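You operate a simulated robot arm through the tools that you are given. There is no shell and no other tool. Be economical: measure what you need, move in short steps, check, and stop when the job is done.

The job below is to be done with a simulated two-armed robot. You get a single attempt, and the scene is never put back.

Task
Pick up the grey rowlock with one hand, pass it to the other hand and put it on the top of the small table by the grey tubes. Put the wooden brush on the top of the pump bench away on the top of the small table by the grey tubes. Fetch the grey tag and set it in the green tub. Put the black valve that says "59" from the top of the valve bench on the grey small dark sheet there and the black valve that says "62" on the front floor bay. Lift the black lid of the square blue bin open. Do these in any order.

Only the result counts: the job must be done as asked and must still hold three seconds after the hand-in. Knocking over, shifting, dropping, spilling or breaking anything else fails it. Lids that push on must go on centred and level and be pressed home; caps that screw on are set level and turned clockwise until they are tight. Flat cloth is picked up by pressing the open fingertips on it (5 to 10 N) and closing them slowly along it; thin cloth reads only 2 to 8 mm in the jaws.

Robot
Two 7-joint arms with two-finger parallel grippers on one trunk, on a base that drives. Base frame: it is fixed to the floor where the robot stands at the start and does not move with it; the origin is under the middle of the robot, x ahead of it, y to its left, z up. Units: m, rad, N and s.
The left shoulder is at the start at [-0.099, 0.119, 0.8], the right one opposite. With the tool pointing down near the work surface each hand reaches from about 0.14 to 0.58 m from the robot's upright axis, wherever it stands, measured 20 degrees to its own side. Places, roughly: black lid of the square blue bin [2.6, 7, 1]; black valve [-2.25, -0.5, 0.75]; front floor bay (22x30 cm) [0.74, -0.6, 0.62]; green tub (20x17x9 cm) [1, 0.2, 0.6]; grey rowlock (4x7x11 cm) [0.5, 0, 0.7]; grey tag [1, 2, 0.75]; small dark sheet [-2.5, -0.25, 0.75]; top of the small table by the grey tubes [0.7, 2.2, 0.8]; wooden brush (10x5x5 cm) [0.5, 1.6, 0.8]. Payload 3.43 kg a hand.
The TCP of each hand is the grasp point between the finger pads, 0.03 m short of the fingertips. In the tool frame z runs along the fingers and y along their closing line. The gripper opens to 0.094 m. The fingers are 0.028 m wide and 0.01 m thick; the gripper's body (0.05 by 0.096 m) begins 0.055 m behind the TCP.
Orientation is told as [roll, pitch, yaw] about the base's x, y, z axes, in that order, counted from this pose: with the fingers straight down and closing along the base's y, the tool's x points along the base's -x, its y along +y and its z along -z.

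Tools
- The arms move only by the tool move_arm. It takes "left_deltas", "right_deltas" or both (then of equal length, played together; a hand with none holds still); each is a list of rows, each a list of 7 numbers: the shift along the tool's x, y, z in m, then the turn, a rotation vector about the tool's x, y, z in rad, then the closure in counts, from 0 (fully open) to 255 (shut). In form: [[x, y, z, rx, ry, rz, claw], ...]. A call has 1 to 8 rows; each row is the pose to reach, as a shift and turn from the pose commanded when the call began, along the tool's axes at that moment. Each row takes 0.2 s and may step no farther than 0.05 m and 0.15 rad from the row before; otherwise, or with a gripper value out of range, the whole call is refused. A pose out of reach is approached as far as the arm can. The call stops where the force on the tool passes 40 N (or 10 N more than at its start, if that is more) or the arm is blocked; 0.2 s more then pass. The fingers move at their own pace (about 0.153 m/s each) and stop on an object; they squeeze with about 32 N. The grip force told is the motor's: it shows also when the fingers shut on nothing. Time passes only in rows, and 0.2 s behind the last, so rows that repeat a pose let the fingers close. It gives the time, the measured TCP pose, the force on the tool (base axes), the opening and the grip force at its end, in the units of the frame above (readings bear some noise), with the torque about the TCP (base axes, N m) and any sound that the robot's microphone picked up, and new pictures: "pictures" is both (left out), scene, wrist or none (wrist: the cameras of the hands that moved).
- Cameras (640 x 400 px; columns grow to the right, rows downward): "scene" is now at [0.0239, -0.0287, 1.5009]; the picture's right is [-0.39, -0.92, 0.00], its down [-0.75, 0.32, -0.58] and it looks along [0.53, -0.23, -0.82] (base axes); focal length 263 px, centre (320, 200). "left" rides on the left gripper at [0.076, -0.014, -0.103] in its tool frame; the picture's right is [0.18, 0.98, 0.00], its down [-0.75, 0.14, -0.64] and it looks along [-0.63, 0.12, 0.77] (tool axes); focal length 243 px, centre (320, 200). "right" rides on the right gripper at [0.076, 0.014, -0.103] in its tool frame; the picture's right is [-0.18, 0.98, 0.00], its down [-0.75, -0.14, -0.64] and it looks along [-0.63, -0.12, 0.77] (tool axes); focal length 243 px, centre (320, 200). There is no depth. A picture from a camera that has moved, and an enlarged one, comes with that camera's place and axes in the base frame and with its lens.
- lift_body(by): slides the trunk up (or, below 0, down) by that many m; the arms and the scene camera ride with it, the base frame stays. It gives what a move gives, with no picture.
- base_move(legs): drives the robot by 1 to 6 legs, each [ahead, left, turn to the left] in m, m and rad, along the robot's own axes; the way and the turn of a leg run together, so that a leg with both is an arc; at most 1.5 m and 3.142 rad a leg. The arms and the cameras ride along, it lands a little off, and it stops where it bumps. It gives what a move gives, and a new picture of the scene camera.
- turn_head(pan, tilt): turns the head with the scene camera to pan (to the left, within 2.496 rad either way) and tilt (down, from -0.506 to 1.204), counted from straight ahead of the robot. It gives what a move gives, and a new picture of the scene camera.
- enlarge(camera, box): a new picture of the part [left, top, right, bottom] of that camera's present view, enlarged. No time passes.
- job_done(): hands the job in; it is judged then, once.

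Go step by step. Nothing tells you exact positions but the pictures and the camera data: compare them with the known pose of the tool, close in by small moves and look again before you grip or let go. The budget is 186 turns and 260 pictures, counting those below and the enlarged ones. Unless the task says otherwise, let go and move clear before handing in.

The tools are called after "Call:" by a JSON object that holds its "name" and its "arguments". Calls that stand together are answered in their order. move_arm: Moves the arms, as the interface text tells. Its arguments: {"type":"object","properties":{"left_deltas":{"type":"array","items":{"type":"array","items":{"type":"number"}}},"right_deltas":{"type":"array","items":{"type":"array","items":{"type":"number"}}},"pictures":{"type":"string","enum":["both","scene","wrist","none"]}},"required":[]} The other tools are called the same way: lift_body (by) slides the trunk up or down; base_move (legs) drives the base; turn_head (pan, tilt) turns the head that bears the scene camera; enlarge (camera, box) takes an enlarged picture of a part of a camera's view; job_done () hands the job in.

At the start:

```text
time_s: 0.0
left_tcp_pos: [0.36, 0.0466, 1.0355]
left_ee_rot: [0.0, -0.001, 0.001]
left_wrist_force: [-0.3, -1.0, 1.2]
left_moment: [0.0, -0.02, -0.01]
left_finger_gap: 0.0942
left_gripper_force: 0.0
right_tcp_pos: [0.2951, -0.2114, 0.9551]
right_ee_rot: [0.0, 0.0, 0.001]
right_wrist_force: [0.5, -0.4, -0.1]
right_moment: [0.04, 0.04, 0.01]
right_finger_gap: 0.0938
right_gripper_force: 0.1
trunk travel left (down, up): [-0.225, 0.11]
robot x, y, heading: [-0.002, 0.0013, -0.002]
head pan, tilt: [-0.4, 0.955]
```

scene: 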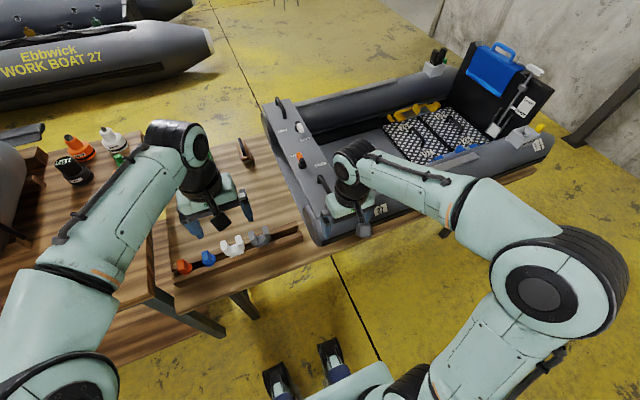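
right: 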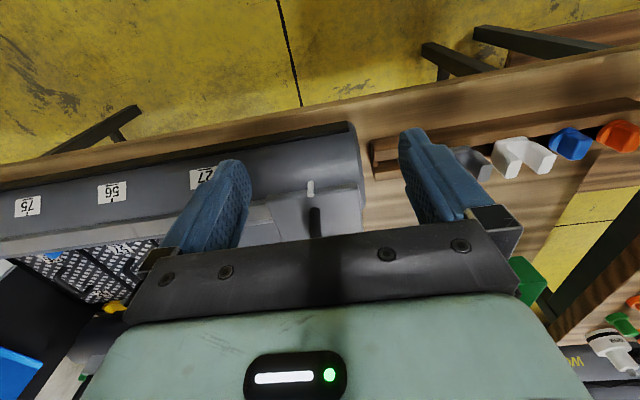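
left: 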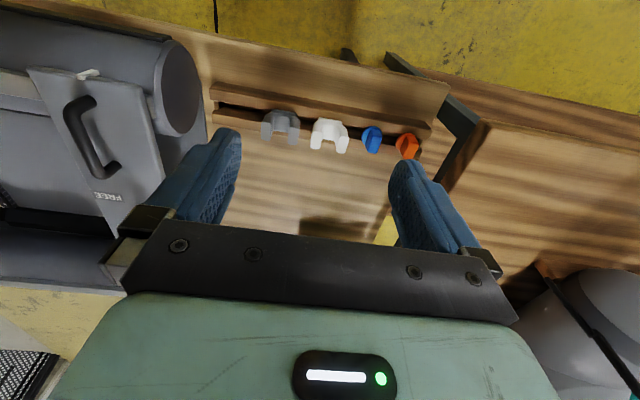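

I see a rack with orange, blue, white and grey rowlocks on the bench ahead, and a boat with the floor bay to the right. First I look around to find all the places.

Call:
{"name": "turn_head", "arguments": {"pan": 0.6, "tilt": 0.7}}

Call:
{"name": "turn_head", "arguments": {"pan": 1.5, "tilt": 0.5}}

Call:
{"name": "turn_head", "arguments": {"pan": 2.49, "tilt": 0.5}}

Call:
{"name": "turn_head", "arguments": {"pan": -2.49, "tilt": 0.5}}

Call:
{"name": "turn_head", "arguments": {"pan": 0.0, "tilt": 0.9}}

```text
time_s: 1.3
left_tcp_pos: [0.3608, 0.0473, 1.0349]
left_ee_rot: [0.0, 0.0, 0.002]
left_wrist_force: [0.8, -0.8, -0.1]
left_moment: [-0.01, 0.01, -0.05]
left_finger_gap: 0.0941
left_gripper_force: 0.1
right_tcp_pos: [0.295, -0.2121, 0.9547]
right_ee_rot: [0.0, 0.0, 0.0]
right_wrist_force: [-0.6, 1.2, 0.1]
right_moment: [0.0, 0.0, -0.02]
right_finger_gap: 0.0938
right_gripper_force: 0.1
trunk travel left (down, up): [-0.225, 0.11]
robot x, y, heading: [0.0028, -0.0007, 0.005]
head pan, tilt: [0.6, 0.7]
camera scene: at [0.0274, 0.0474, 1.5211], right [0.56, -0.83, 0.0], down [-0.53, -0.36, -0.76], along [0.63, 0.43, -0.64], focal length 263 px, centre (320, 200)
```

scene: 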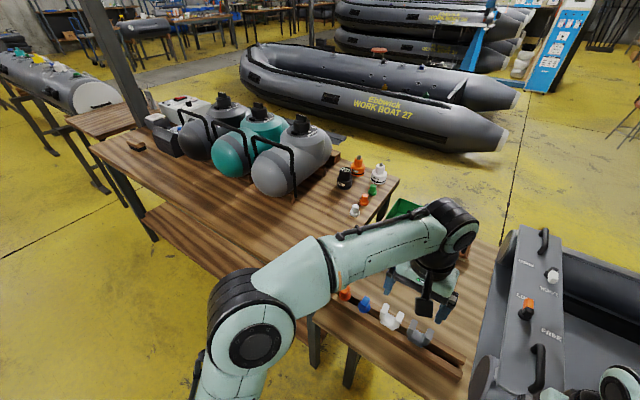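

```text
time_s: 2.5
left_tcp_pos: [0.3603, 0.048, 1.0349]
left_ee_rot: [-0.002, 0.001, 0.0]
left_wrist_force: [0.6, 0.1, 0.5]
left_moment: [-0.01, 0.01, -0.02]
left_finger_gap: 0.0942
left_gripper_force: 0.0
right_tcp_pos: [0.2953, -0.2114, 0.956]
right_ee_rot: [0.002, 0.001, 0.0]
right_wrist_force: [-0.9, 0.4, 0.2]
right_moment: [0.01, -0.01, 0.0]
right_finger_gap: 0.094
right_gripper_force: 0.1
trunk travel left (down, up): [-0.225, 0.11]
robot x, y, heading: [-0.0018, -0.0007, 0.001]
head pan, tilt: [1.499, 0.499]
camera scene: at [-0.0361, 0.0902, 1.5388], right [1.0, -0.07, 0.0], down [-0.03, -0.48, -0.88], along [0.06, 0.88, -0.48], focal length 263 px, centre (320, 200)
```

scene: 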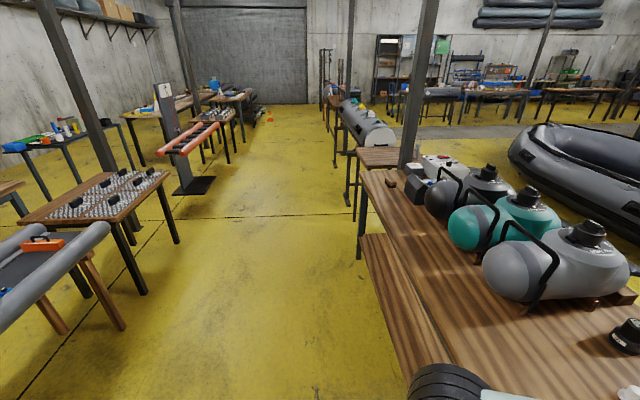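

```text
time_s: 3.7
left_tcp_pos: [0.3604, 0.0479, 1.036]
left_ee_rot: [-0.003, 0.001, 0.0]
left_wrist_force: [-0.2, -0.4, -0.1]
left_moment: [-0.01, -0.02, 0.0]
left_finger_gap: 0.094
left_gripper_force: 0.0
right_tcp_pos: [0.2961, -0.2122, 0.9549]
right_ee_rot: [0.0, 0.0, 0.001]
right_wrist_force: [0.8, -0.3, 0.1]
right_moment: [0.0, -0.04, 0.03]
right_finger_gap: 0.094
right_gripper_force: 0.0
trunk travel left (down, up): [-0.225, 0.11]
robot x, y, heading: [-0.0008, 0.0001, -0.001]
head pan, tilt: [2.491, 0.499]
camera scene: at [-0.1151, 0.0547, 1.5388], right [0.61, 0.8, 0.0], down [0.38, -0.29, -0.88], along [-0.7, 0.53, -0.48], focal length 263 px, centre (320, 200)
```

scene: 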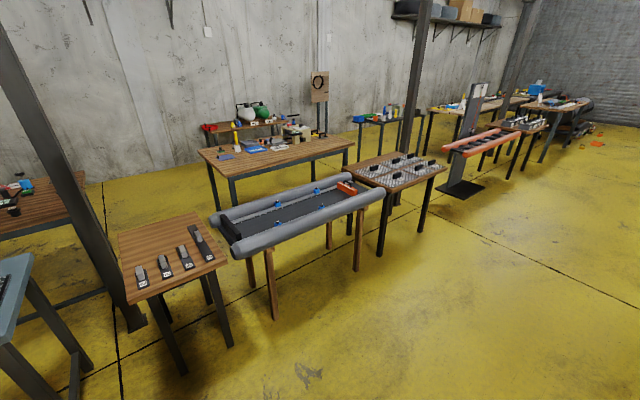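

```text
time_s: 7.7
left_tcp_pos: [0.3609, 0.0477, 1.0338]
left_ee_rot: [-0.001, 0.001, -0.001]
left_wrist_force: [0.0, 0.5, -0.6]
left_moment: [-0.02, -0.03, 0.0]
left_finger_gap: 0.094
left_gripper_force: 0.0
right_tcp_pos: [0.2952, -0.2125, 0.9544]
right_ee_rot: [0.0, 0.0, 0.0]
right_wrist_force: [-0.4, 0.2, -0.9]
right_moment: [0.0, 0.01, -0.05]
right_finger_gap: 0.0938
right_gripper_force: 0.0
trunk travel left (down, up): [-0.225, 0.11]
robot x, y, heading: [0.0007, -0.0019, -0.001]
head pan, tilt: [-2.491, 0.499]
camera scene: at [-0.1151, -0.0557, 1.5388], right [-0.61, 0.8, 0.0], down [0.38, 0.29, -0.88], along [-0.7, -0.53, -0.48], focal length 263 px, centre (320, 200)
```

scene: 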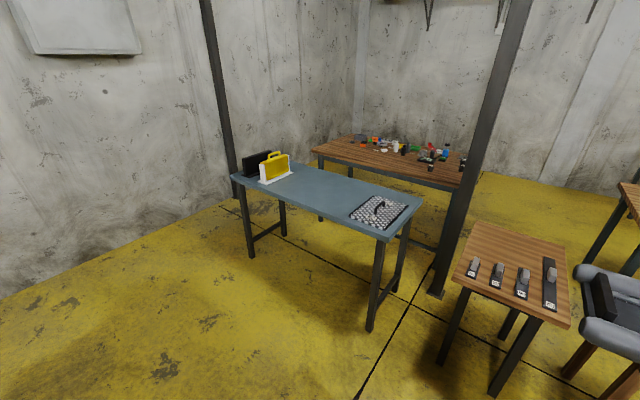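

```text
time_s: 9.9
left_tcp_pos: [0.3604, 0.0471, 1.0343]
left_ee_rot: [0.0, -0.001, -0.001]
left_wrist_force: [0.7, -0.2, -0.9]
left_moment: [0.02, -0.01, -0.02]
left_finger_gap: 0.0939
left_gripper_force: 0.1
right_tcp_pos: [0.2962, -0.2112, 0.9541]
right_ee_rot: [0.001, 0.0, 0.0]
right_wrist_force: [0.2, 0.2, 0.9]
right_moment: [0.01, 0.01, 0.0]
right_finger_gap: 0.094
right_gripper_force: 0.0
trunk travel left (down, up): [-0.225, 0.11]
robot x, y, heading: [0.0013, -0.0025, 0.007]
head pan, tilt: [0.0, 0.901]
camera scene: at [0.0327, -0.0006, 1.505], right [0.0, -1.0, 0.0], down [-0.78, 0.0, -0.62], along [0.62, 0.0, -0.78], focal length 263 px, centre (320, 200)
```

scene: 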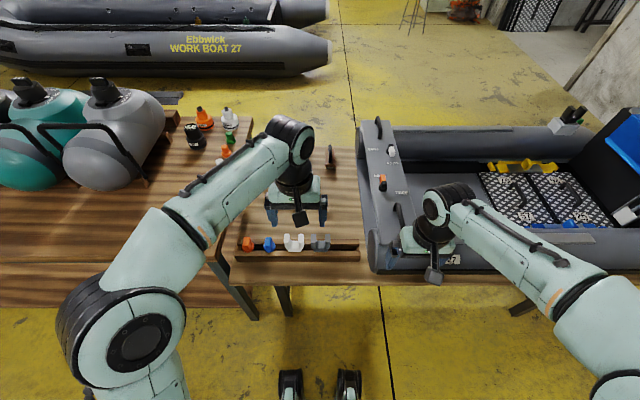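

The rowlocks sit in a rack in front; the pumps and small table are to the left; the valves seem to be behind. I zoom in on the rowlocks.

Call:
{"name": "enlarge", "arguments": {"camera": "scene", "box": [220, 130, 400, 280]}}

Call:
{"name": "enlarge", "arguments": {"camera": "left", "box": [220, 60, 460, 240]}}

```text
2.67 times, centred on (310, 205) of scene
camera zoom: at [0.0327, -0.0006, 1.505], right [0.0, -1.0, 0.0], down [-0.78, 0.0, -0.62], along [0.62, 0.0, -0.78], focal length 702 px, centre (347, 187)
```

zoom: 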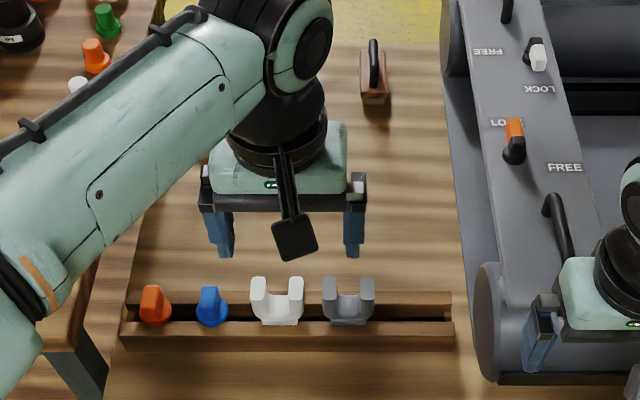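

```text
2.22 times, centred on (340, 150) of left
camera zoom: at [0.2843, 0.034, 1.1366], right [-0.18, 0.98, 0.0], down [0.75, 0.14, 0.64], along [0.63, 0.12, -0.77], focal length 539 px, centre (276, 311)
```

zoom: 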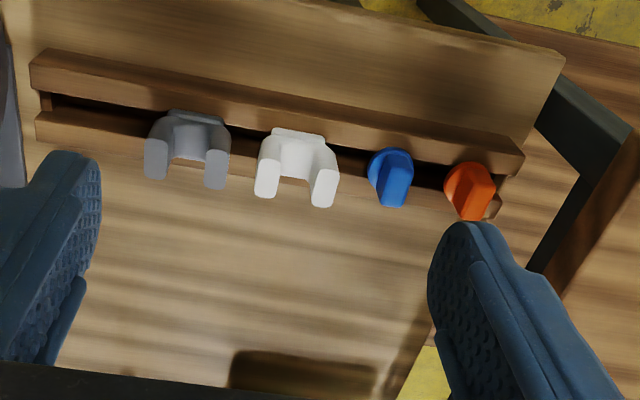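

The grey rowlock stands upright in the rack at about (0.47, 0.0), horns spread along y. I bring the left hand above it for a closer look.

Call:
{"name": "move_arm", "arguments": {"left_deltas": [[-0.03, -0.015, 0.02, 0, 0, 0, 0], [-0.06, -0.03, 0.05, 0, 0, 0, 0], [-0.09, -0.045, 0.09, 0, 0, 0, 0], [-0.11, -0.05, 0.13, 0, 0, 0, 0], [-0.11, -0.05, 0.15, 0, 0, 0, 0]]}}

```text
refused: row 3 steps farther than a row can; nothing moved
```

Call:
{"name": "move_arm", "arguments": {"left_deltas": [[-0.03, -0.015, 0.02, 0, 0, 0, 0], [-0.06, -0.03, 0.05, 0, 0, 0, 0], [-0.08, -0.045, 0.08, 0, 0, 0, 0], [-0.1, -0.05, 0.11, 0, 0, 0, 0], [-0.11, -0.05, 0.15, 0, 0, 0, 0]]}}

```text
time_s: 11.1
left_tcp_pos: [0.4702, -0.0027, 0.8839]
left_ee_rot: [0.001, 0.0, -0.002]
left_wrist_force: [0.2, -0.3, -0.5]
left_moment: [0.0, -0.06, -0.02]
left_finger_gap: 0.0943
left_gripper_force: 0.1
right_tcp_pos: [0.2958, -0.2122, 0.9551]
right_ee_rot: [0.001, -0.001, 0.0]
right_wrist_force: [-0.3, 0.9, 1.2]
right_moment: [-0.02, -0.01, 0.01]
right_finger_gap: 0.0941
right_gripper_force: 0.1
trunk travel left (down, up): [-0.225, 0.11]
robot x, y, heading: [0.0008, 0.0013, -0.003]
head pan, tilt: [0.0, 0.901]
camera scene: at [0.0331, -0.0005, 1.505], right [0.0, -1.0, 0.0], down [-0.78, 0.0, -0.62], along [0.62, 0.0, -0.78], focal length 263 px, centre (320, 200)
camera left: at [0.395, -0.0156, 0.9858], right [-0.18, 0.98, 0.0], down [0.75, 0.14, 0.64], along [0.63, 0.12, -0.77], focal length 243 px, centre (320, 200)
```

scene: 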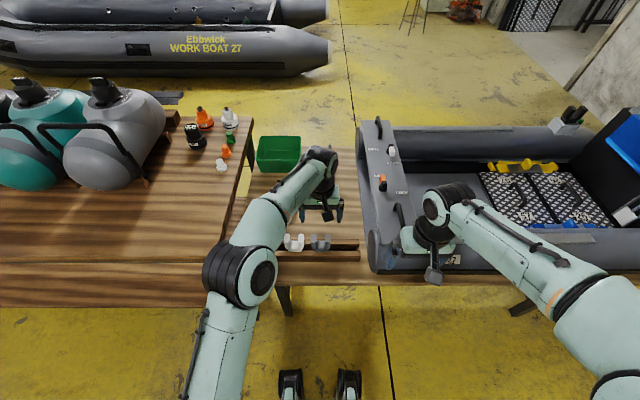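
left: 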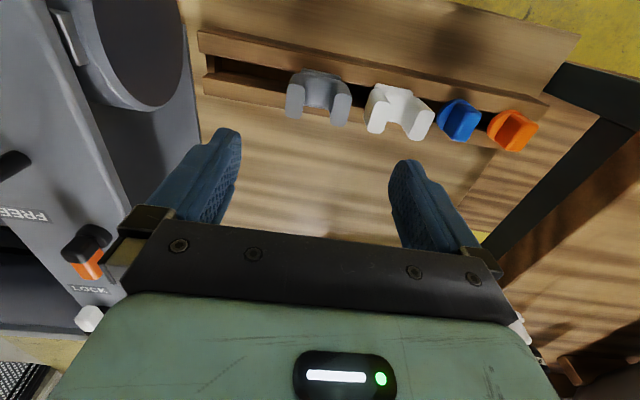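

Call:
{"name": "enlarge", "arguments": {"camera": "left", "box": [240, 40, 440, 165]}}

Call:
{"name": "enlarge", "arguments": {"camera": "scene", "box": [240, 180, 400, 280]}}

```text
3.20 times, centred on (340, 102) of left
camera zoom: at [0.395, -0.0156, 0.9858], right [-0.18, 0.98, 0.0], down [0.75, 0.14, 0.64], along [0.63, 0.12, -0.77], focal length 776 px, centre (256, 512)
```

zoom: 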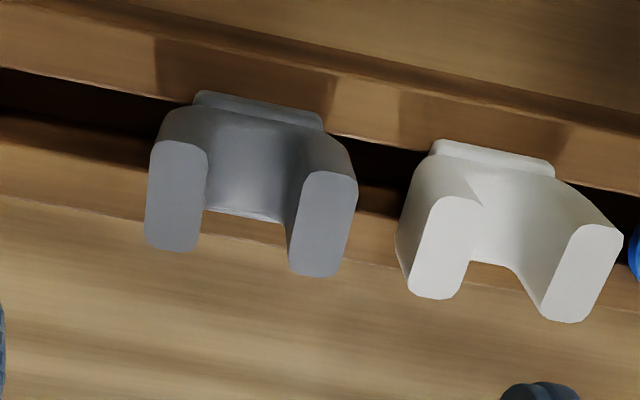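

```text
4.00 times, centred on (320, 230) of scene
camera zoom: at [0.0331, -0.0005, 1.505], right [0.0, -1.0, 0.0], down [-0.78, 0.0, -0.62], along [0.62, 0.0, -0.78], focal length 1053 px, centre (320, 80)
```

zoom: 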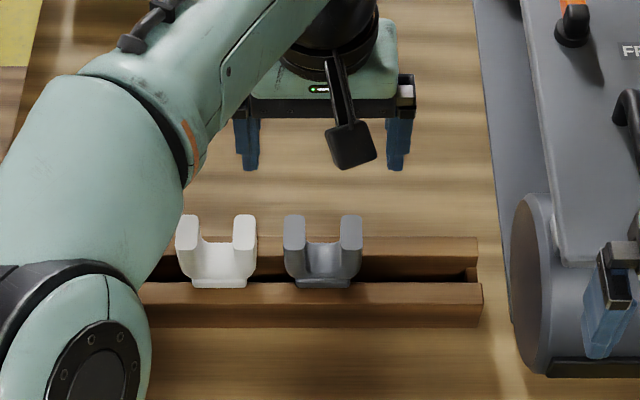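

The horn tops are at z≈0.748, centred at (0.474, -0.002). With fingers pre-closed to about 80 mm to clear the white rowlock, I descend most of the way and check.

Call:
{"name": "move_arm", "arguments": {"left_deltas": [[-0.004, 0, 0, 0, 0, 0, 38], [-0.004, 0, 0.04, 0, 0, 0, 38], [-0.004, 0, 0.075, 0, 0, 0, 38], [-0.004, 0, 0.095, 0, 0, 0, 38]], "pictures": "wrist"}}

Call:
{"name": "enlarge", "arguments": {"camera": "scene", "box": [260, 160, 420, 280]}}

```text
time_s: 12.1
left_tcp_pos: [0.4755, -0.0009, 0.7897]
left_ee_rot: [-0.001, 0.0, 0.0]
left_wrist_force: [0.6, 0.1, 0.2]
left_moment: [0.0, -0.03, -0.02]
left_finger_gap: 0.0801
left_gripper_force: 0.1
right_tcp_pos: [0.2947, -0.212, 0.9566]
right_ee_rot: [-0.002, 0.0, 0.0]
right_wrist_force: [0.2, -0.7, -0.2]
right_moment: [-0.01, 0.02, 0.02]
right_finger_gap: 0.0942
right_gripper_force: 0.0
trunk travel left (down, up): [-0.225, 0.11]
robot x, y, heading: [-0.0019, 0.001, -0.002]
head pan, tilt: [0.0, 0.901]
camera left: at [0.398, -0.0148, 0.8915], right [-0.18, 0.98, 0.0], down [0.75, 0.14, 0.64], along [0.63, 0.12, -0.77], focal length 243 px, centre (320, 200)
```

left: 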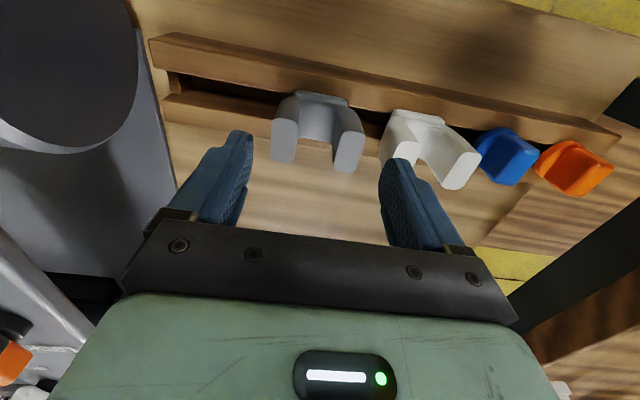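

```text
3.33 times, centred on (340, 220) of scene
camera zoom: at [0.0329, -0.0005, 1.505], right [0.0, -1.0, 0.0], down [-0.78, 0.0, -0.62], along [0.62, 0.0, -0.78], focal length 878 px, centre (253, 133)
```

zoom: 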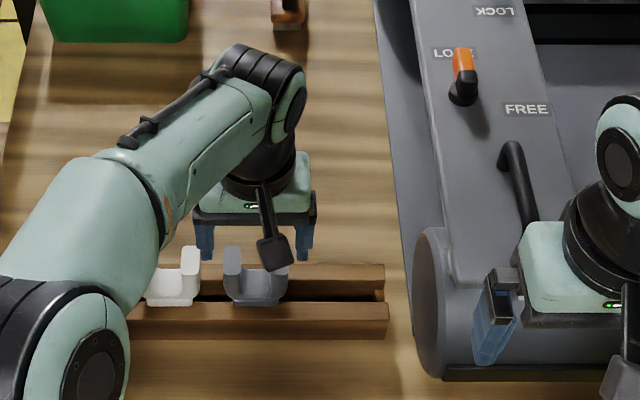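

Call:
{"name": "move_arm", "arguments": {"left_deltas": [[0.001, -0.001, 0.02, 0, 0, 0, 38], [0.001, -0.001, 0.035, 0, 0, 0, 38], [0.001, -0.001, 0.046, 0, 0, 0, 38], [0.001, -0.001, 0.046, 0, 0, 0, 38]], "pictures": "wrist"}}

```text
time_s: 13.1
left_tcp_pos: [0.4746, -0.0029, 0.7432]
left_ee_rot: [0.001, 0.002, 0.0]
left_wrist_force: [-0.1, -0.3, 0.2]
left_moment: [0.0, -0.03, 0.06]
left_finger_gap: 0.0797
left_gripper_force: 0.1
right_tcp_pos: [0.296, -0.2122, 0.9555]
right_ee_rot: [0.0, 0.001, -0.001]
right_wrist_force: [-0.6, 0.8, 0.6]
right_moment: [-0.01, -0.04, 0.01]
right_finger_gap: 0.0941
right_gripper_force: 0.0
trunk travel left (down, up): [-0.225, 0.11]
robot x, y, heading: [0.004, -0.0012, -0.001]
head pan, tilt: [0.0, 0.901]
camera left: at [0.3976, -0.0167, 0.8458], right [-0.18, 0.98, 0.0], down [0.75, 0.14, 0.64], along [0.63, 0.12, -0.77], focal length 243 px, centre (320, 200)
```

left: 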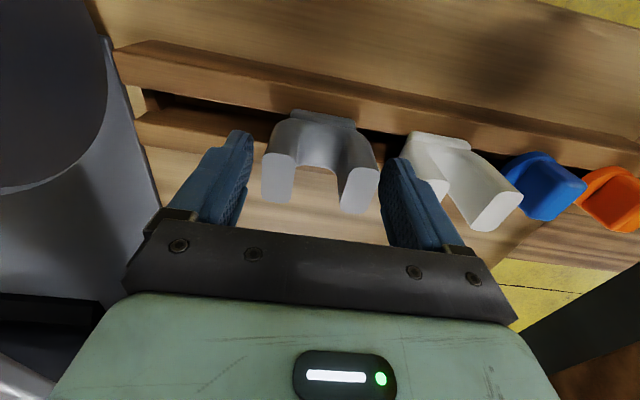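

The hand straddles both horns. Close and lift gently.

Call:
{"name": "move_arm", "arguments": {"left_deltas": [[0, 0, 0, 0, 0, 0, 120], [0, 0, 0, 0, 0, 0, 255], [0, 0, 0, 0, 0, 0, 255], [0, 0, -0.02, 0, 0, 0, 255], [0, 0, -0.04, 0, 0, 0, 255]], "pictures": "both"}}

```text
time_s: 14.3
left_tcp_pos: [0.4747, -0.0029, 0.7844]
left_ee_rot: [0.001, 0.0, 0.0]
left_wrist_force: [0.4, 0.8, -1.6]
left_moment: [0.01, -0.02, -0.01]
left_finger_gap: 0.0653
left_gripper_force: 31.7
right_tcp_pos: [0.296, -0.2113, 0.9556]
right_ee_rot: [0.001, -0.001, 0.0]
right_wrist_force: [-0.2, 0.1, 0.3]
right_moment: [0.04, -0.02, 0.02]
right_finger_gap: 0.094
right_gripper_force: 0.1
trunk travel left (down, up): [-0.225, 0.11]
robot x, y, heading: [0.0003, -0.0009, 0.0]
head pan, tilt: [0.0, 0.901]
camera scene: at [0.0327, -0.0005, 1.505], right [0.0, -1.0, 0.0], down [-0.78, 0.0, -0.62], along [0.62, 0.0, -0.78], focal length 263 px, centre (320, 200)
camera left: at [0.3976, -0.0164, 0.8863], right [-0.18, 0.98, 0.0], down [0.75, 0.14, 0.64], along [0.63, 0.12, -0.77], focal length 243 px, centre (320, 200)
```

scene: 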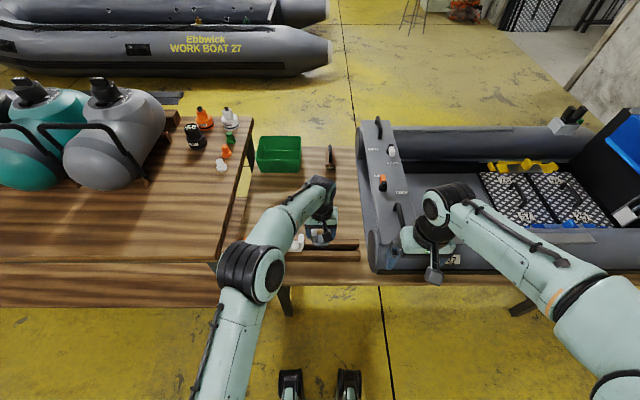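
left: 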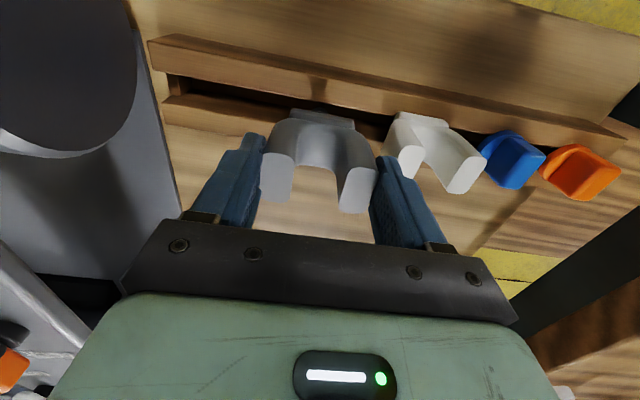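

The rowlock is held with its pin free below. I lift it with the left hand and meanwhile pitch the right hand so its fingers point forward for the handover.

Call:
{"name": "move_arm", "arguments": {"left_deltas": [[0, 0, -0.04, 0, 0, 0, 255], [0, 0, -0.08, 0, 0, 0, 255], [0, 0, -0.12, 0, 0, 0, 255], [0, 0, -0.16, 0, 0, 0, 255], [0, 0, -0.2, 0, 0, 0, 255], [0, 0, -0.215, 0, 0, 0, 255], [0, 0, -0.215, 0, 0, 0, 255], [0, 0, -0.215, 0, 0, 0, 255]], "right_deltas": [[0, 0, -0.01, 0, -0.15, 0, 0], [0, 0, -0.02, 0, -0.3, 0, 0], [0, 0, -0.03, 0, -0.45, 0, 0], [0, 0, -0.04, 0, -0.6, 0, 0], [0, 0, -0.04, 0, -0.75, 0, 0], [0, 0, -0.04, 0, -0.9, 0, 0], [0, 0, -0.04, 0, -1.05, 0, 0], [0, 0, -0.04, 0, -1.2, 0, 0]], "pictures": "none"}}

Call:
{"name": "move_arm", "arguments": {"right_deltas": [[0, 0, 0, 0, -0.12, 0, 0], [0, 0, 0, 0, -0.25, 0, 0], [0, 0, 0, 0, -0.37, 0, 0]], "pictures": "both"}}

```text
time_s: 16.1
left_tcp_pos: [0.4681, -0.0014, 0.9981]
left_ee_rot: [-0.001, 0.0, 0.0]
left_wrist_force: [0.9, 1.0, -0.5]
left_moment: [-0.01, -0.02, -0.01]
left_finger_gap: 0.0654
left_gripper_force: 32.1
left hand out of reach, approached as far as the arm can: row 6, 7, 8
right_tcp_pos: [0.3177, -0.217, 1.011]
right_ee_rot: [0.001, -1.196, 0.0]
right_wrist_force: [-0.9, -0.8, 0.0]
right_moment: [0.01, 0.03, 0.03]
right_finger_gap: 0.0941
right_gripper_force: 0.0
right hand out of reach, approached as far as the arm can: row 8
trunk travel left (down, up): [-0.225, 0.11]
robot x, y, heading: [0.0005, -0.0009, -0.003]
head pan, tilt: [0.0, 0.901]
```

```text
time_s: 16.9
left_tcp_pos: [0.4682, -0.0017, 0.9984]
left_ee_rot: [0.001, -0.001, 0.0]
left_wrist_force: [0.0, -0.3, -1.7]
left_moment: [-0.01, 0.02, -0.01]
left_finger_gap: 0.0653
left_gripper_force: 32.2
right_tcp_pos: [0.3597, -0.2284, 1.0274]
right_ee_rot: [2.75, -1.571, -2.751]
right_wrist_force: [1.1, 0.0, -0.3]
right_moment: [0.03, 0.04, 0.03]
right_finger_gap: 0.0943
right_gripper_force: 0.0
right hand out of reach, approached as far as the arm can: row 1, 2, 3
trunk travel left (down, up): [-0.225, 0.11]
robot x, y, heading: [0.0021, -0.0015, 0.003]
head pan, tilt: [0.0, 0.901]
camera scene: at [0.0335, -0.0014, 1.505], right [0.0, -1.0, 0.0], down [-0.78, 0.0, -0.62], along [0.62, 0.0, -0.78], focal length 263 px, centre (320, 200)
camera right: at [0.2573, -0.2132, 0.9509], right [0.0, 0.98, 0.18], down [-0.64, -0.14, 0.75], along [0.77, -0.12, 0.63], focal length 243 px, centre (320, 200)
```

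scene: 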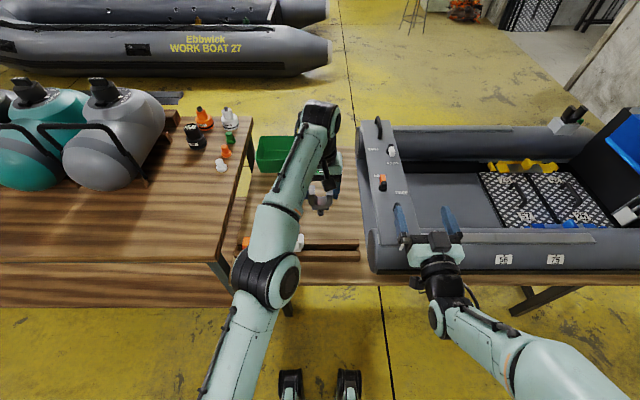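
right: 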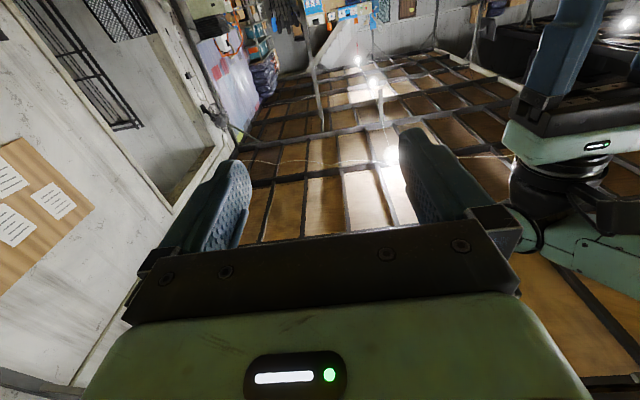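

Call:
{"name": "enlarge", "arguments": {"camera": "scene", "box": [260, 130, 400, 230]}}

```text
4.00 times, centred on (330, 180) of scene
camera zoom: at [0.0335, -0.0014, 1.505], right [0.0, -1.0, 0.0], down [-0.78, 0.0, -0.62], along [0.62, 0.0, -0.78], focal length 1053 px, centre (280, 280)
```

zoom: 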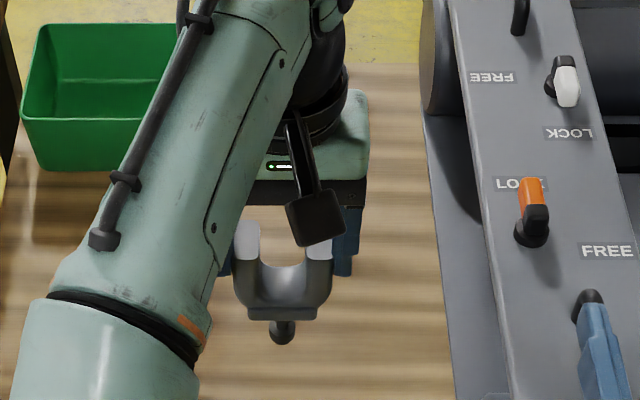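

The pin stub hangs below the collar, roughly 3 cm long at z≈0.908. I bring the right hand level with it, still short in x.

Call:
{"name": "move_arm", "arguments": {"right_deltas": [[0.03, 0.035, 0, 0, 0, 0, 0], [0.06, 0.07, 0, 0, 0, 0, 0], [0.09, 0.105, 0, 0, 0, 0, 0], [0.12, 0.14, 0, 0, 0, 0, 0], [0.122, 0.185, 0, 0, 0, 0, 0], [0.122, 0.226, 0, 0, 0, 0, 0], [0.122, 0.226, 0, 0, 0, 0, 0]], "pictures": "both"}}

Call:
{"name": "enlarge", "arguments": {"camera": "scene", "box": [260, 130, 400, 230]}}

```text
time_s: 18.5
left_tcp_pos: [0.4664, -0.003, 0.9996]
left_ee_rot: [0.001, 0.0, 0.001]
left_wrist_force: [0.0, -0.3, -2.0]
left_moment: [-0.04, -0.01, -0.02]
left_finger_gap: 0.0653
left_gripper_force: 32.0
right_tcp_pos: [0.3585, -0.0014, 0.9041]
right_ee_rot: [0.181, -1.57, -0.181]
right_wrist_force: [-0.3, -0.7, 0.6]
right_moment: [0.0, 0.0, 0.01]
right_finger_gap: 0.0938
right_gripper_force: 0.1
right hand out of reach, approached as far as the arm can: row 1, 2, 3
trunk travel left (down, up): [-0.225, 0.11]
robot x, y, heading: [0.0017, -0.0005, 0.001]
head pan, tilt: [0.0, 0.901]
camera scene: at [0.0328, -0.0011, 1.505], right [0.0, -1.0, 0.0], down [-0.78, 0.0, -0.62], along [0.62, 0.0, -0.78], focal length 263 px, centre (320, 200)
camera right: at [0.2557, 0.0134, 0.828], right [0.0, 0.98, 0.18], down [-0.64, -0.14, 0.75], along [0.77, -0.12, 0.63], focal length 243 px, centre (320, 200)
```

scene: 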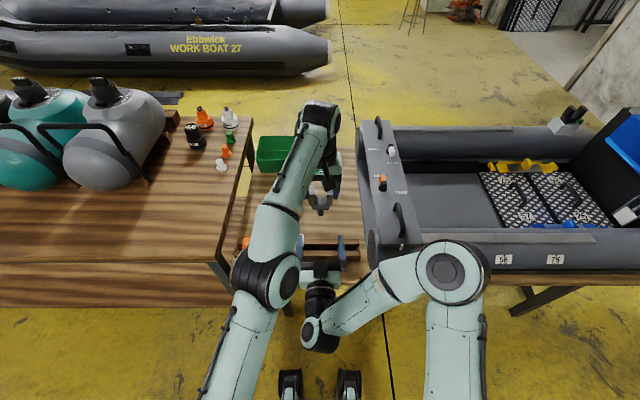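
right: 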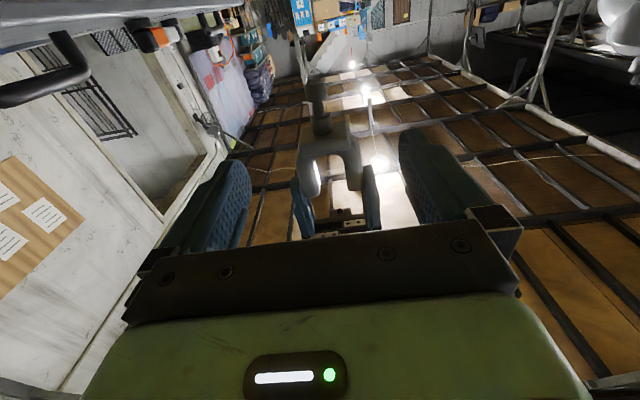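

```text
4.00 times, centred on (330, 180) of scene
camera zoom: at [0.0328, -0.0011, 1.505], right [0.0, -1.0, 0.0], down [-0.78, 0.0, -0.62], along [0.62, 0.0, -0.78], focal length 1053 px, centre (280, 280)
```

zoom: 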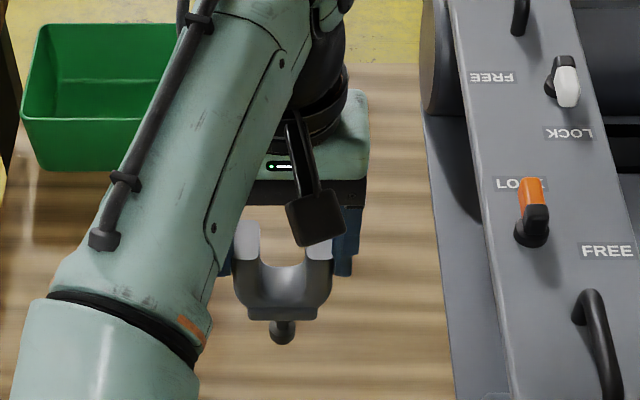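

Call:
{"name": "enlarge", "arguments": {"camera": "right", "box": [240, 60, 440, 240]}}

```text
2.22 times, centred on (340, 150) of right
camera zoom: at [0.2557, 0.0134, 0.828], right [0.0, 0.98, 0.18], down [-0.64, -0.14, 0.75], along [0.77, -0.12, 0.63], focal length 539 px, centre (276, 311)
```

zoom: 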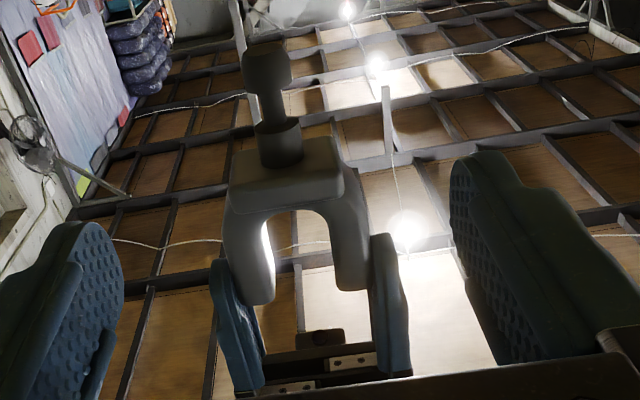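

The pin has a shaft, a neck and an end knob between z≈0.88 and 0.92, at y≈-0.003, so the right hand is well aligned. Move forward and close.

Call:
{"name": "move_arm", "arguments": {"right_deltas": [[0, -0.001, 0.03, 0, 0, 0, 0], [0.001, -0.001, 0.06, 0, 0, 0, 0], [0.001, -0.001, 0.085, 0, 0, 0, 0], [0.001, -0.001, 0.098, 0, 0, 0, 0], [0.001, -0.001, 0.098, 0, 0, 0, 0]], "pictures": "wrist"}}

Call:
{"name": "enlarge", "arguments": {"camera": "scene", "box": [260, 130, 400, 230]}}

```text
time_s: 19.7
left_tcp_pos: [0.4675, -0.0021, 0.9988]
left_ee_rot: [-0.001, 0.0, 0.001]
left_wrist_force: [-0.3, -0.2, -1.7]
left_moment: [0.01, 0.02, 0.0]
left_finger_gap: 0.0653
left_gripper_force: 31.8
right_tcp_pos: [0.4567, -0.003, 0.9048]
right_ee_rot: [0.328, -1.57, -0.326]
right_wrist_force: [-0.7, 0.6, -0.1]
right_moment: [-0.01, 0.03, 0.01]
right_finger_gap: 0.094
right_gripper_force: 0.0
trunk travel left (down, up): [-0.225, 0.11]
robot x, y, heading: [0.0008, -0.0002, 0.002]
head pan, tilt: [0.0, 0.901]
camera right: at [0.3549, 0.0119, 0.8281], right [0.0, 0.98, 0.18], down [-0.64, -0.14, 0.75], along [0.77, -0.12, 0.63], focal length 243 px, centre (320, 200)
```

right: 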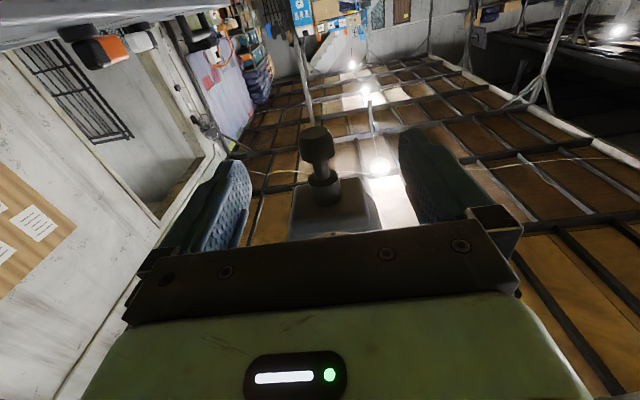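

```text
4.00 times, centred on (330, 180) of scene
camera zoom: at [0.0328, -0.0005, 1.505], right [0.0, -1.0, 0.0], down [-0.78, 0.0, -0.62], along [0.62, 0.0, -0.78], focal length 1053 px, centre (280, 280)
```

zoom: 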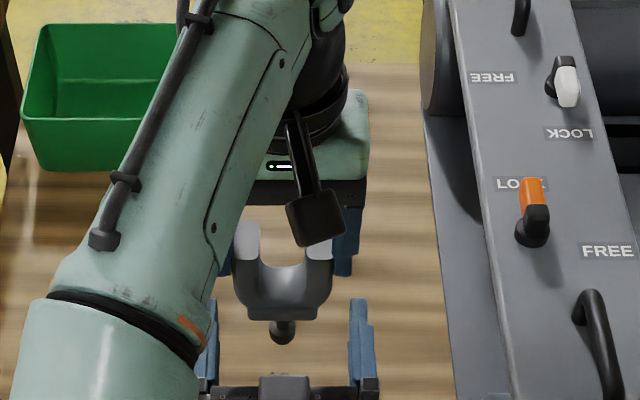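

Call:
{"name": "move_arm", "arguments": {"right_deltas": [[0.002, 0, 0, 0, 0, 0, 120], [0.002, 0, 0, 0, 0, 0, 255], [0.002, 0, 0, 0, 0, 0, 255], [0.002, 0, 0, 0, 0, 0, 255]], "pictures": "wrist"}}

Call:
{"name": "enlarge", "arguments": {"camera": "scene", "box": [260, 130, 400, 230]}}

```text
time_s: 20.7
left_tcp_pos: [0.4673, -0.0019, 0.9986]
left_ee_rot: [-0.003, 0.0, 0.001]
left_wrist_force: [-1.2, -4.1, 0.7]
left_moment: [-0.48, 0.07, 0.0]
left_finger_gap: 0.0653
left_gripper_force: 32.2
right_tcp_pos: [0.4567, -0.0024, 0.9014]
right_ee_rot: [0.278, -1.57, -0.275]
right_wrist_force: [1.9, 2.2, 0.6]
right_moment: [0.09, 0.07, 0.08]
right_finger_gap: 0.0178
right_gripper_force: 32.1
trunk travel left (down, up): [-0.225, 0.11]
robot x, y, heading: [0.0065, -0.0001, -0.001]
head pan, tilt: [0.0, 0.901]
camera right: at [0.3547, 0.012, 0.826], right [0.0, 0.98, 0.18], down [-0.64, -0.14, 0.75], along [0.77, -0.12, 0.63], focal length 243 px, centre (320, 200)
```

right: 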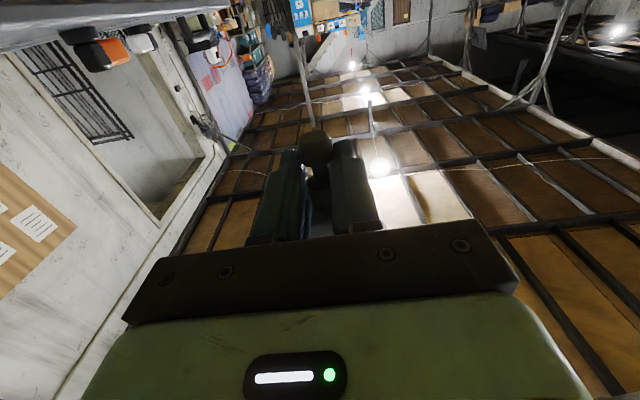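

```text
4.00 times, centred on (330, 180) of scene
camera zoom: at [0.0328, -0.0005, 1.505], right [0.0, -1.0, 0.0], down [-0.78, 0.0, -0.62], along [0.62, 0.0, -0.78], focal length 1053 px, centre (280, 280)
```

zoom: 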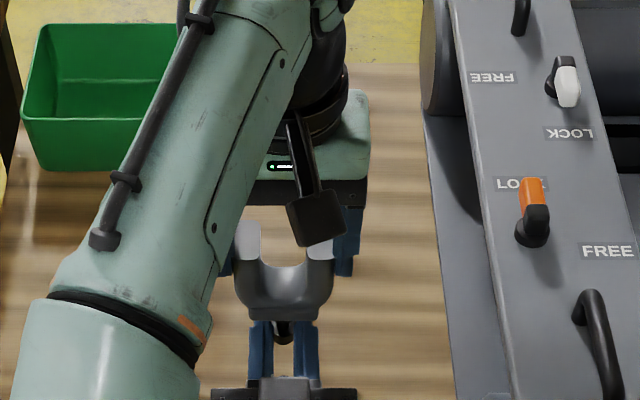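

The right hand has the pin (17.8 mm). Now the left lets go and the right lowers it clear.

Call:
{"name": "move_arm", "arguments": {"left_deltas": [[0, 0, 0, 0, 0, 0, 30], [0, 0, 0, 0, 0, 0, 0], [0, 0, 0, 0, 0, 0, 0], [0, 0, 0, 0, 0, 0, 0], [0, 0, 0, 0, 0, 0, 0]], "right_deltas": [[0, 0, 0, 0, 0, 0, 255], [0, 0, 0, 0, 0, 0, 255], [0.02, 0, 0, 0, 0, 0, 255], [0.045, 0, 0, 0, 0, 0, 255], [0.065, 0, 0, 0, 0, 0, 255]], "pictures": "scene"}}

```text
time_s: 21.9
left_tcp_pos: [0.4671, -0.0013, 0.999]
left_ee_rot: [0.001, 0.001, -0.001]
left_wrist_force: [0.5, 0.2, 0.7]
left_moment: [-0.01, 0.0, -0.01]
left_finger_gap: 0.0941
left_gripper_force: 0.0
right_tcp_pos: [0.4565, -0.0018, 0.837]
right_ee_rot: [1.878, -1.571, -1.879]
right_wrist_force: [0.7, 0.5, 0.4]
right_moment: [-0.02, 0.02, -0.01]
right_finger_gap: 0.0181
right_gripper_force: 32.4
trunk travel left (down, up): [-0.225, 0.11]
robot x, y, heading: [-0.0038, 0.0009, -0.001]
head pan, tilt: [0.0, 0.901]
camera scene: at [0.033, -0.0004, 1.505], right [0.0, -1.0, 0.0], down [-0.78, 0.0, -0.62], along [0.62, 0.0, -0.78], focal length 263 px, centre (320, 200)
```

scene: 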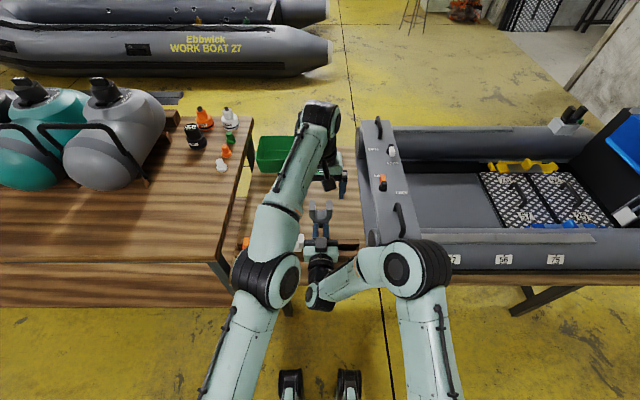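

The handover worked. I retract both hands and turn the right one back to pointing down.

Call:
{"name": "move_arm", "arguments": {"left_deltas": [[0, 0.03, 0, 0, 0, 0, 0], [0.02, 0.07, 0, 0, 0, 0, 0], [0.04, 0.11, 0, 0, 0, 0, 0], [0.07, 0.14, 0, 0, 0, 0, 0], [0.1, 0.17, 0, 0, 0, 0, 0], [0.12, 0.2, 0, 0, 0, 0, 0], [0.12, 0.2, 0, 0, 0, 0, 0], [0.12, 0.2, 0, 0, 0, 0, 0]], "right_deltas": [[0, -0.02, -0.04, 0, 0, 0, 255], [0, -0.04, -0.08, 0, 0.15, 0, 255], [-0.03, -0.07, -0.1, 0, 0.3, 0, 255], [-0.06, -0.1, -0.1, 0, 0.45, 0, 255], [-0.09, -0.12, -0.1, 0, 0.6, 0, 255], [-0.12, -0.14, -0.1, 0, 0.75, 0, 255], [-0.12, -0.16, -0.1, 0, 0.9, 0, 255], [-0.12, -0.16, -0.1, 0, 1.05, 0, 255]], "pictures": "none"}}

Call:
{"name": "move_arm", "arguments": {"right_deltas": [[0, 0, 0, 0, 0.13, 0, 255], [0, 0, 0, 0, 0.26, 0, 255], [0, 0, 0, 0, 0.39, 0, 255], [0, 0, 0, 0, 0.52, 0, 255]], "pictures": "both"}}

```text
time_s: 23.7
left_tcp_pos: [0.3481, 0.1991, 0.999]
left_ee_rot: [-0.001, 0.0, 0.0]
left_wrist_force: [-0.8, 0.3, 0.3]
left_moment: [-0.01, -0.03, -0.01]
left_finger_gap: 0.0942
left_gripper_force: 0.0
right_tcp_pos: [0.3577, -0.162, 0.9569]
right_ee_rot: [0.0, -0.522, -0.001]
right_wrist_force: [0.2, 0.0, -1.0]
right_moment: [0.01, 0.03, 0.0]
right_finger_gap: 0.0179
right_gripper_force: 31.9
trunk travel left (down, up): [-0.225, 0.11]
robot x, y, heading: [-0.0037, -0.0022, 0.003]
head pan, tilt: [0.0, 0.901]
```

```text
time_s: 24.7
left_tcp_pos: [0.3481, 0.1985, 0.9989]
left_ee_rot: [0.001, -0.001, 0.0]
left_wrist_force: [-0.3, -0.4, 1.4]
left_moment: [-0.01, 0.02, -0.01]
left_finger_gap: 0.0939
left_gripper_force: 0.0
right_tcp_pos: [0.3565, -0.1624, 0.956]
right_ee_rot: [0.005, 0.003, 0.0]
right_wrist_force: [-0.5, -0.6, -1.0]
right_moment: [-0.01, 0.06, -0.01]
right_finger_gap: 0.018
right_gripper_force: 32.2
trunk travel left (down, up): [-0.225, 0.11]
robot x, y, heading: [0.0013, -0.0005, -0.001]
head pan, tilt: [0.0, 0.901]
camera scene: at [0.0334, -0.0005, 1.505], right [0.0, -1.0, 0.0], down [-0.78, 0.0, -0.62], along [0.62, 0.0, -0.78], focal length 263 px, centre (320, 200)
camera right: at [0.2815, -0.1481, 1.0593], right [0.18, 0.98, 0.0], down [0.76, -0.14, 0.64], along [0.63, -0.12, -0.77], focal length 243 px, centre (320, 200)
```

scene: 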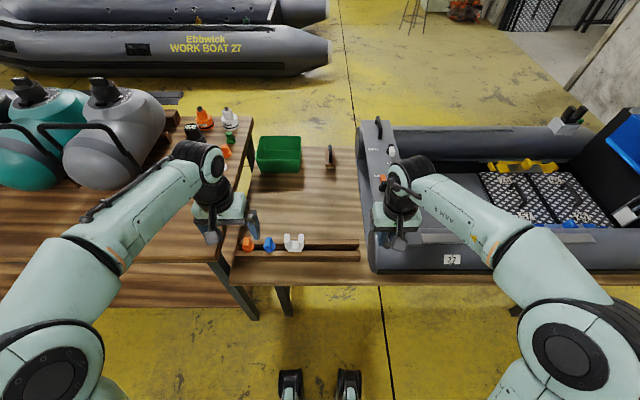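
right: 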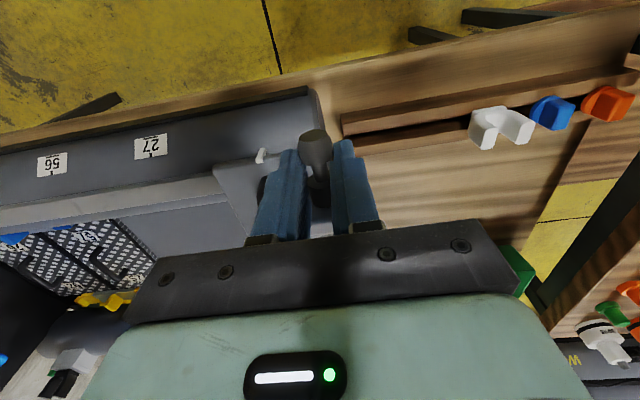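

The rowlock is secure in the right hand. I drive left along the bench towards the brush and the small table.

Call:
{"name": "base_move", "arguments": {"legs": [[0, 1.5, 0]]}}

Call:
{"name": "turn_head", "arguments": {"pan": 0.5, "tilt": 0.75}}

```text
time_s: 38.0
left_tcp_pos: [0.3483, 1.6998, 0.9989]
left_ee_rot: [-0.001, 0.0, -0.001]
left_wrist_force: [0.0, 0.0, -0.2]
left_moment: [-0.05, -0.02, -0.02]
left_finger_gap: 0.0938
left_gripper_force: 0.0
right_tcp_pos: [0.3576, 1.3384, 0.9569]
right_ee_rot: [-0.002, 0.0, 0.0]
right_wrist_force: [-0.6, -0.1, -0.8]
right_moment: [0.0, 0.04, 0.0]
right_finger_gap: 0.0181
right_gripper_force: 31.5
trunk travel left (down, up): [-0.225, 0.11]
robot x, y, heading: [0.0015, 1.4995, -0.002]
head pan, tilt: [0.0, 0.901]
camera scene: at [0.0335, 1.5, 1.505], right [0.0, -1.0, 0.0], down [-0.78, 0.0, -0.62], along [0.62, 0.0, -0.78], focal length 263 px, centre (320, 200)
```

scene: 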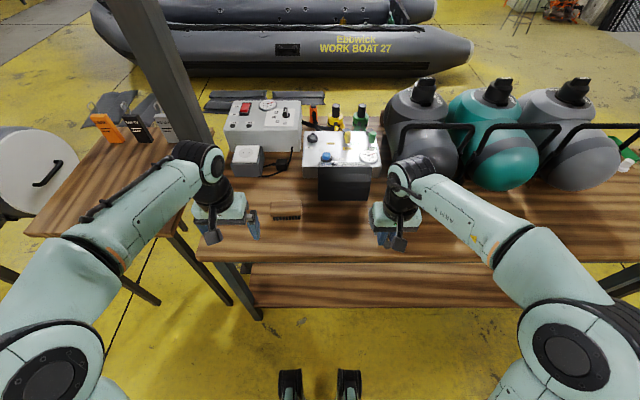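

```text
time_s: 38.9
left_tcp_pos: [0.3479, 1.6978, 0.9993]
left_ee_rot: [-0.002, 0.001, 0.0]
left_wrist_force: [-0.1, 0.3, -0.5]
left_moment: [0.02, 0.0, 0.01]
left_finger_gap: 0.0937
left_gripper_force: 0.1
right_tcp_pos: [0.3578, 1.3373, 0.9566]
right_ee_rot: [-0.001, -0.002, -0.002]
right_wrist_force: [0.6, 0.9, -0.6]
right_moment: [0.01, 0.04, 0.02]
right_finger_gap: 0.0179
right_gripper_force: 31.8
trunk travel left (down, up): [-0.225, 0.11]
robot x, y, heading: [0.0018, 1.4986, -0.002]
head pan, tilt: [0.499, 0.75]
camera scene: at [0.0308, 1.5395, 1.5169], right [0.48, -0.88, 0.0], down [-0.6, -0.33, -0.73], along [0.64, 0.35, -0.68], focal length 263 px, centre (320, 200)
```

scene: 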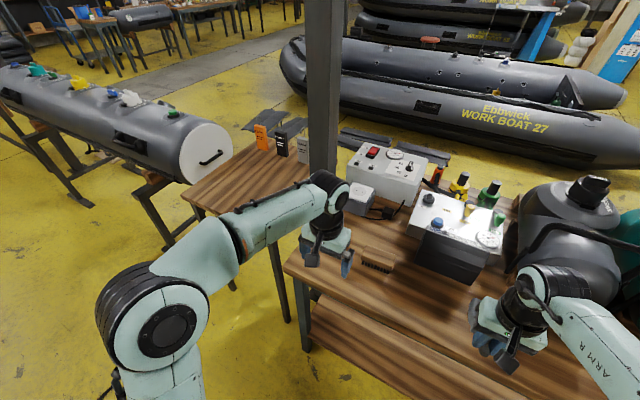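

The brush lies at about (0.54, 1.62) on the bench; the small table (with orange, black and grey tags at its far end) is at about y 2.0–2.5. I step forward a little and look with the left hand, yawed 90°.

Call:
{"name": "base_move", "arguments": {"legs": [[0.08, 0, 0]]}}

Call:
{"name": "move_arm", "arguments": {"left_deltas": [[0, -0.01, 0, 0, 0, 0.15, 0], [0, -0.02, 0, 0, 0, 0.3, 0], [0, -0.03, 0, 0, 0, 0.45, 0], [0, -0.04, 0, 0, 0, 0.6, 0], [0, -0.04, 0, 0, 0, 0.75, 0], [0, -0.04, 0, 0, 0, 0.9, 0], [0, -0.04, 0, 0, 0, 1.05, 0], [0, -0.04, 0, 0, 0, 1.2, 0]], "pictures": "wrist"}}

```text
time_s: 40.0
left_tcp_pos: [0.4282, 1.6975, 1.0003]
left_ee_rot: [0.001, -0.002, 0.001]
left_wrist_force: [-0.2, -0.5, 0.1]
left_moment: [0.02, 0.04, 0.0]
left_finger_gap: 0.0941
left_gripper_force: 0.0
right_tcp_pos: [0.437, 1.3377, 0.9556]
right_ee_rot: [-0.001, -0.002, 0.001]
right_wrist_force: [0.0, -0.8, -1.3]
right_moment: [-0.01, 0.05, -0.02]
right_finger_gap: 0.0181
right_gripper_force: 31.7
trunk travel left (down, up): [-0.225, 0.11]
robot x, y, heading: [0.0818, 1.5003, 0.003]
head pan, tilt: [0.499, 0.75]
camera scene: at [0.1109, 1.5395, 1.5169], right [0.48, -0.88, 0.0], down [-0.6, -0.33, -0.73], along [0.64, 0.35, -0.68], focal length 263 px, centre (320, 200)
```

scene: 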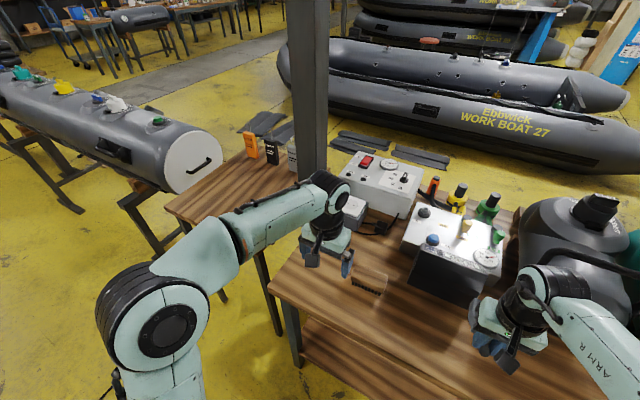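

```text
time_s: 41.8
left_tcp_pos: [0.4263, 1.6586, 0.9994]
left_ee_rot: [-0.001, 0.0, -1.204]
left_wrist_force: [-0.4, -0.2, -0.8]
left_moment: [-0.01, 0.03, 0.01]
left_finger_gap: 0.0937
left_gripper_force: 0.1
right_tcp_pos: [0.4363, 1.3381, 0.9571]
right_ee_rot: [-0.001, 0.001, -0.001]
right_wrist_force: [0.2, -0.6, -1.3]
right_moment: [-0.01, 0.07, 0.02]
right_finger_gap: 0.0181
right_gripper_force: 32.2
trunk travel left (down, up): [-0.225, 0.11]
robot x, y, heading: [0.0806, 1.5016, -0.002]
head pan, tilt: [0.499, 0.75]
camera left: at [0.3868, 1.7248, 1.1013], right [0.85, 0.52, 0.0], down [0.4, -0.65, 0.64], along [0.34, -0.55, -0.77], focal length 243 px, centre (320, 200)
```

left: 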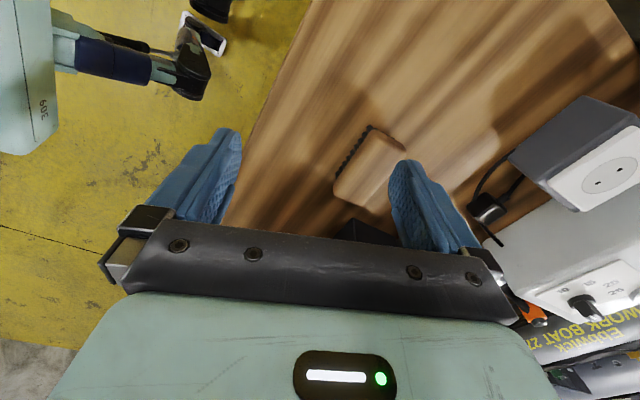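

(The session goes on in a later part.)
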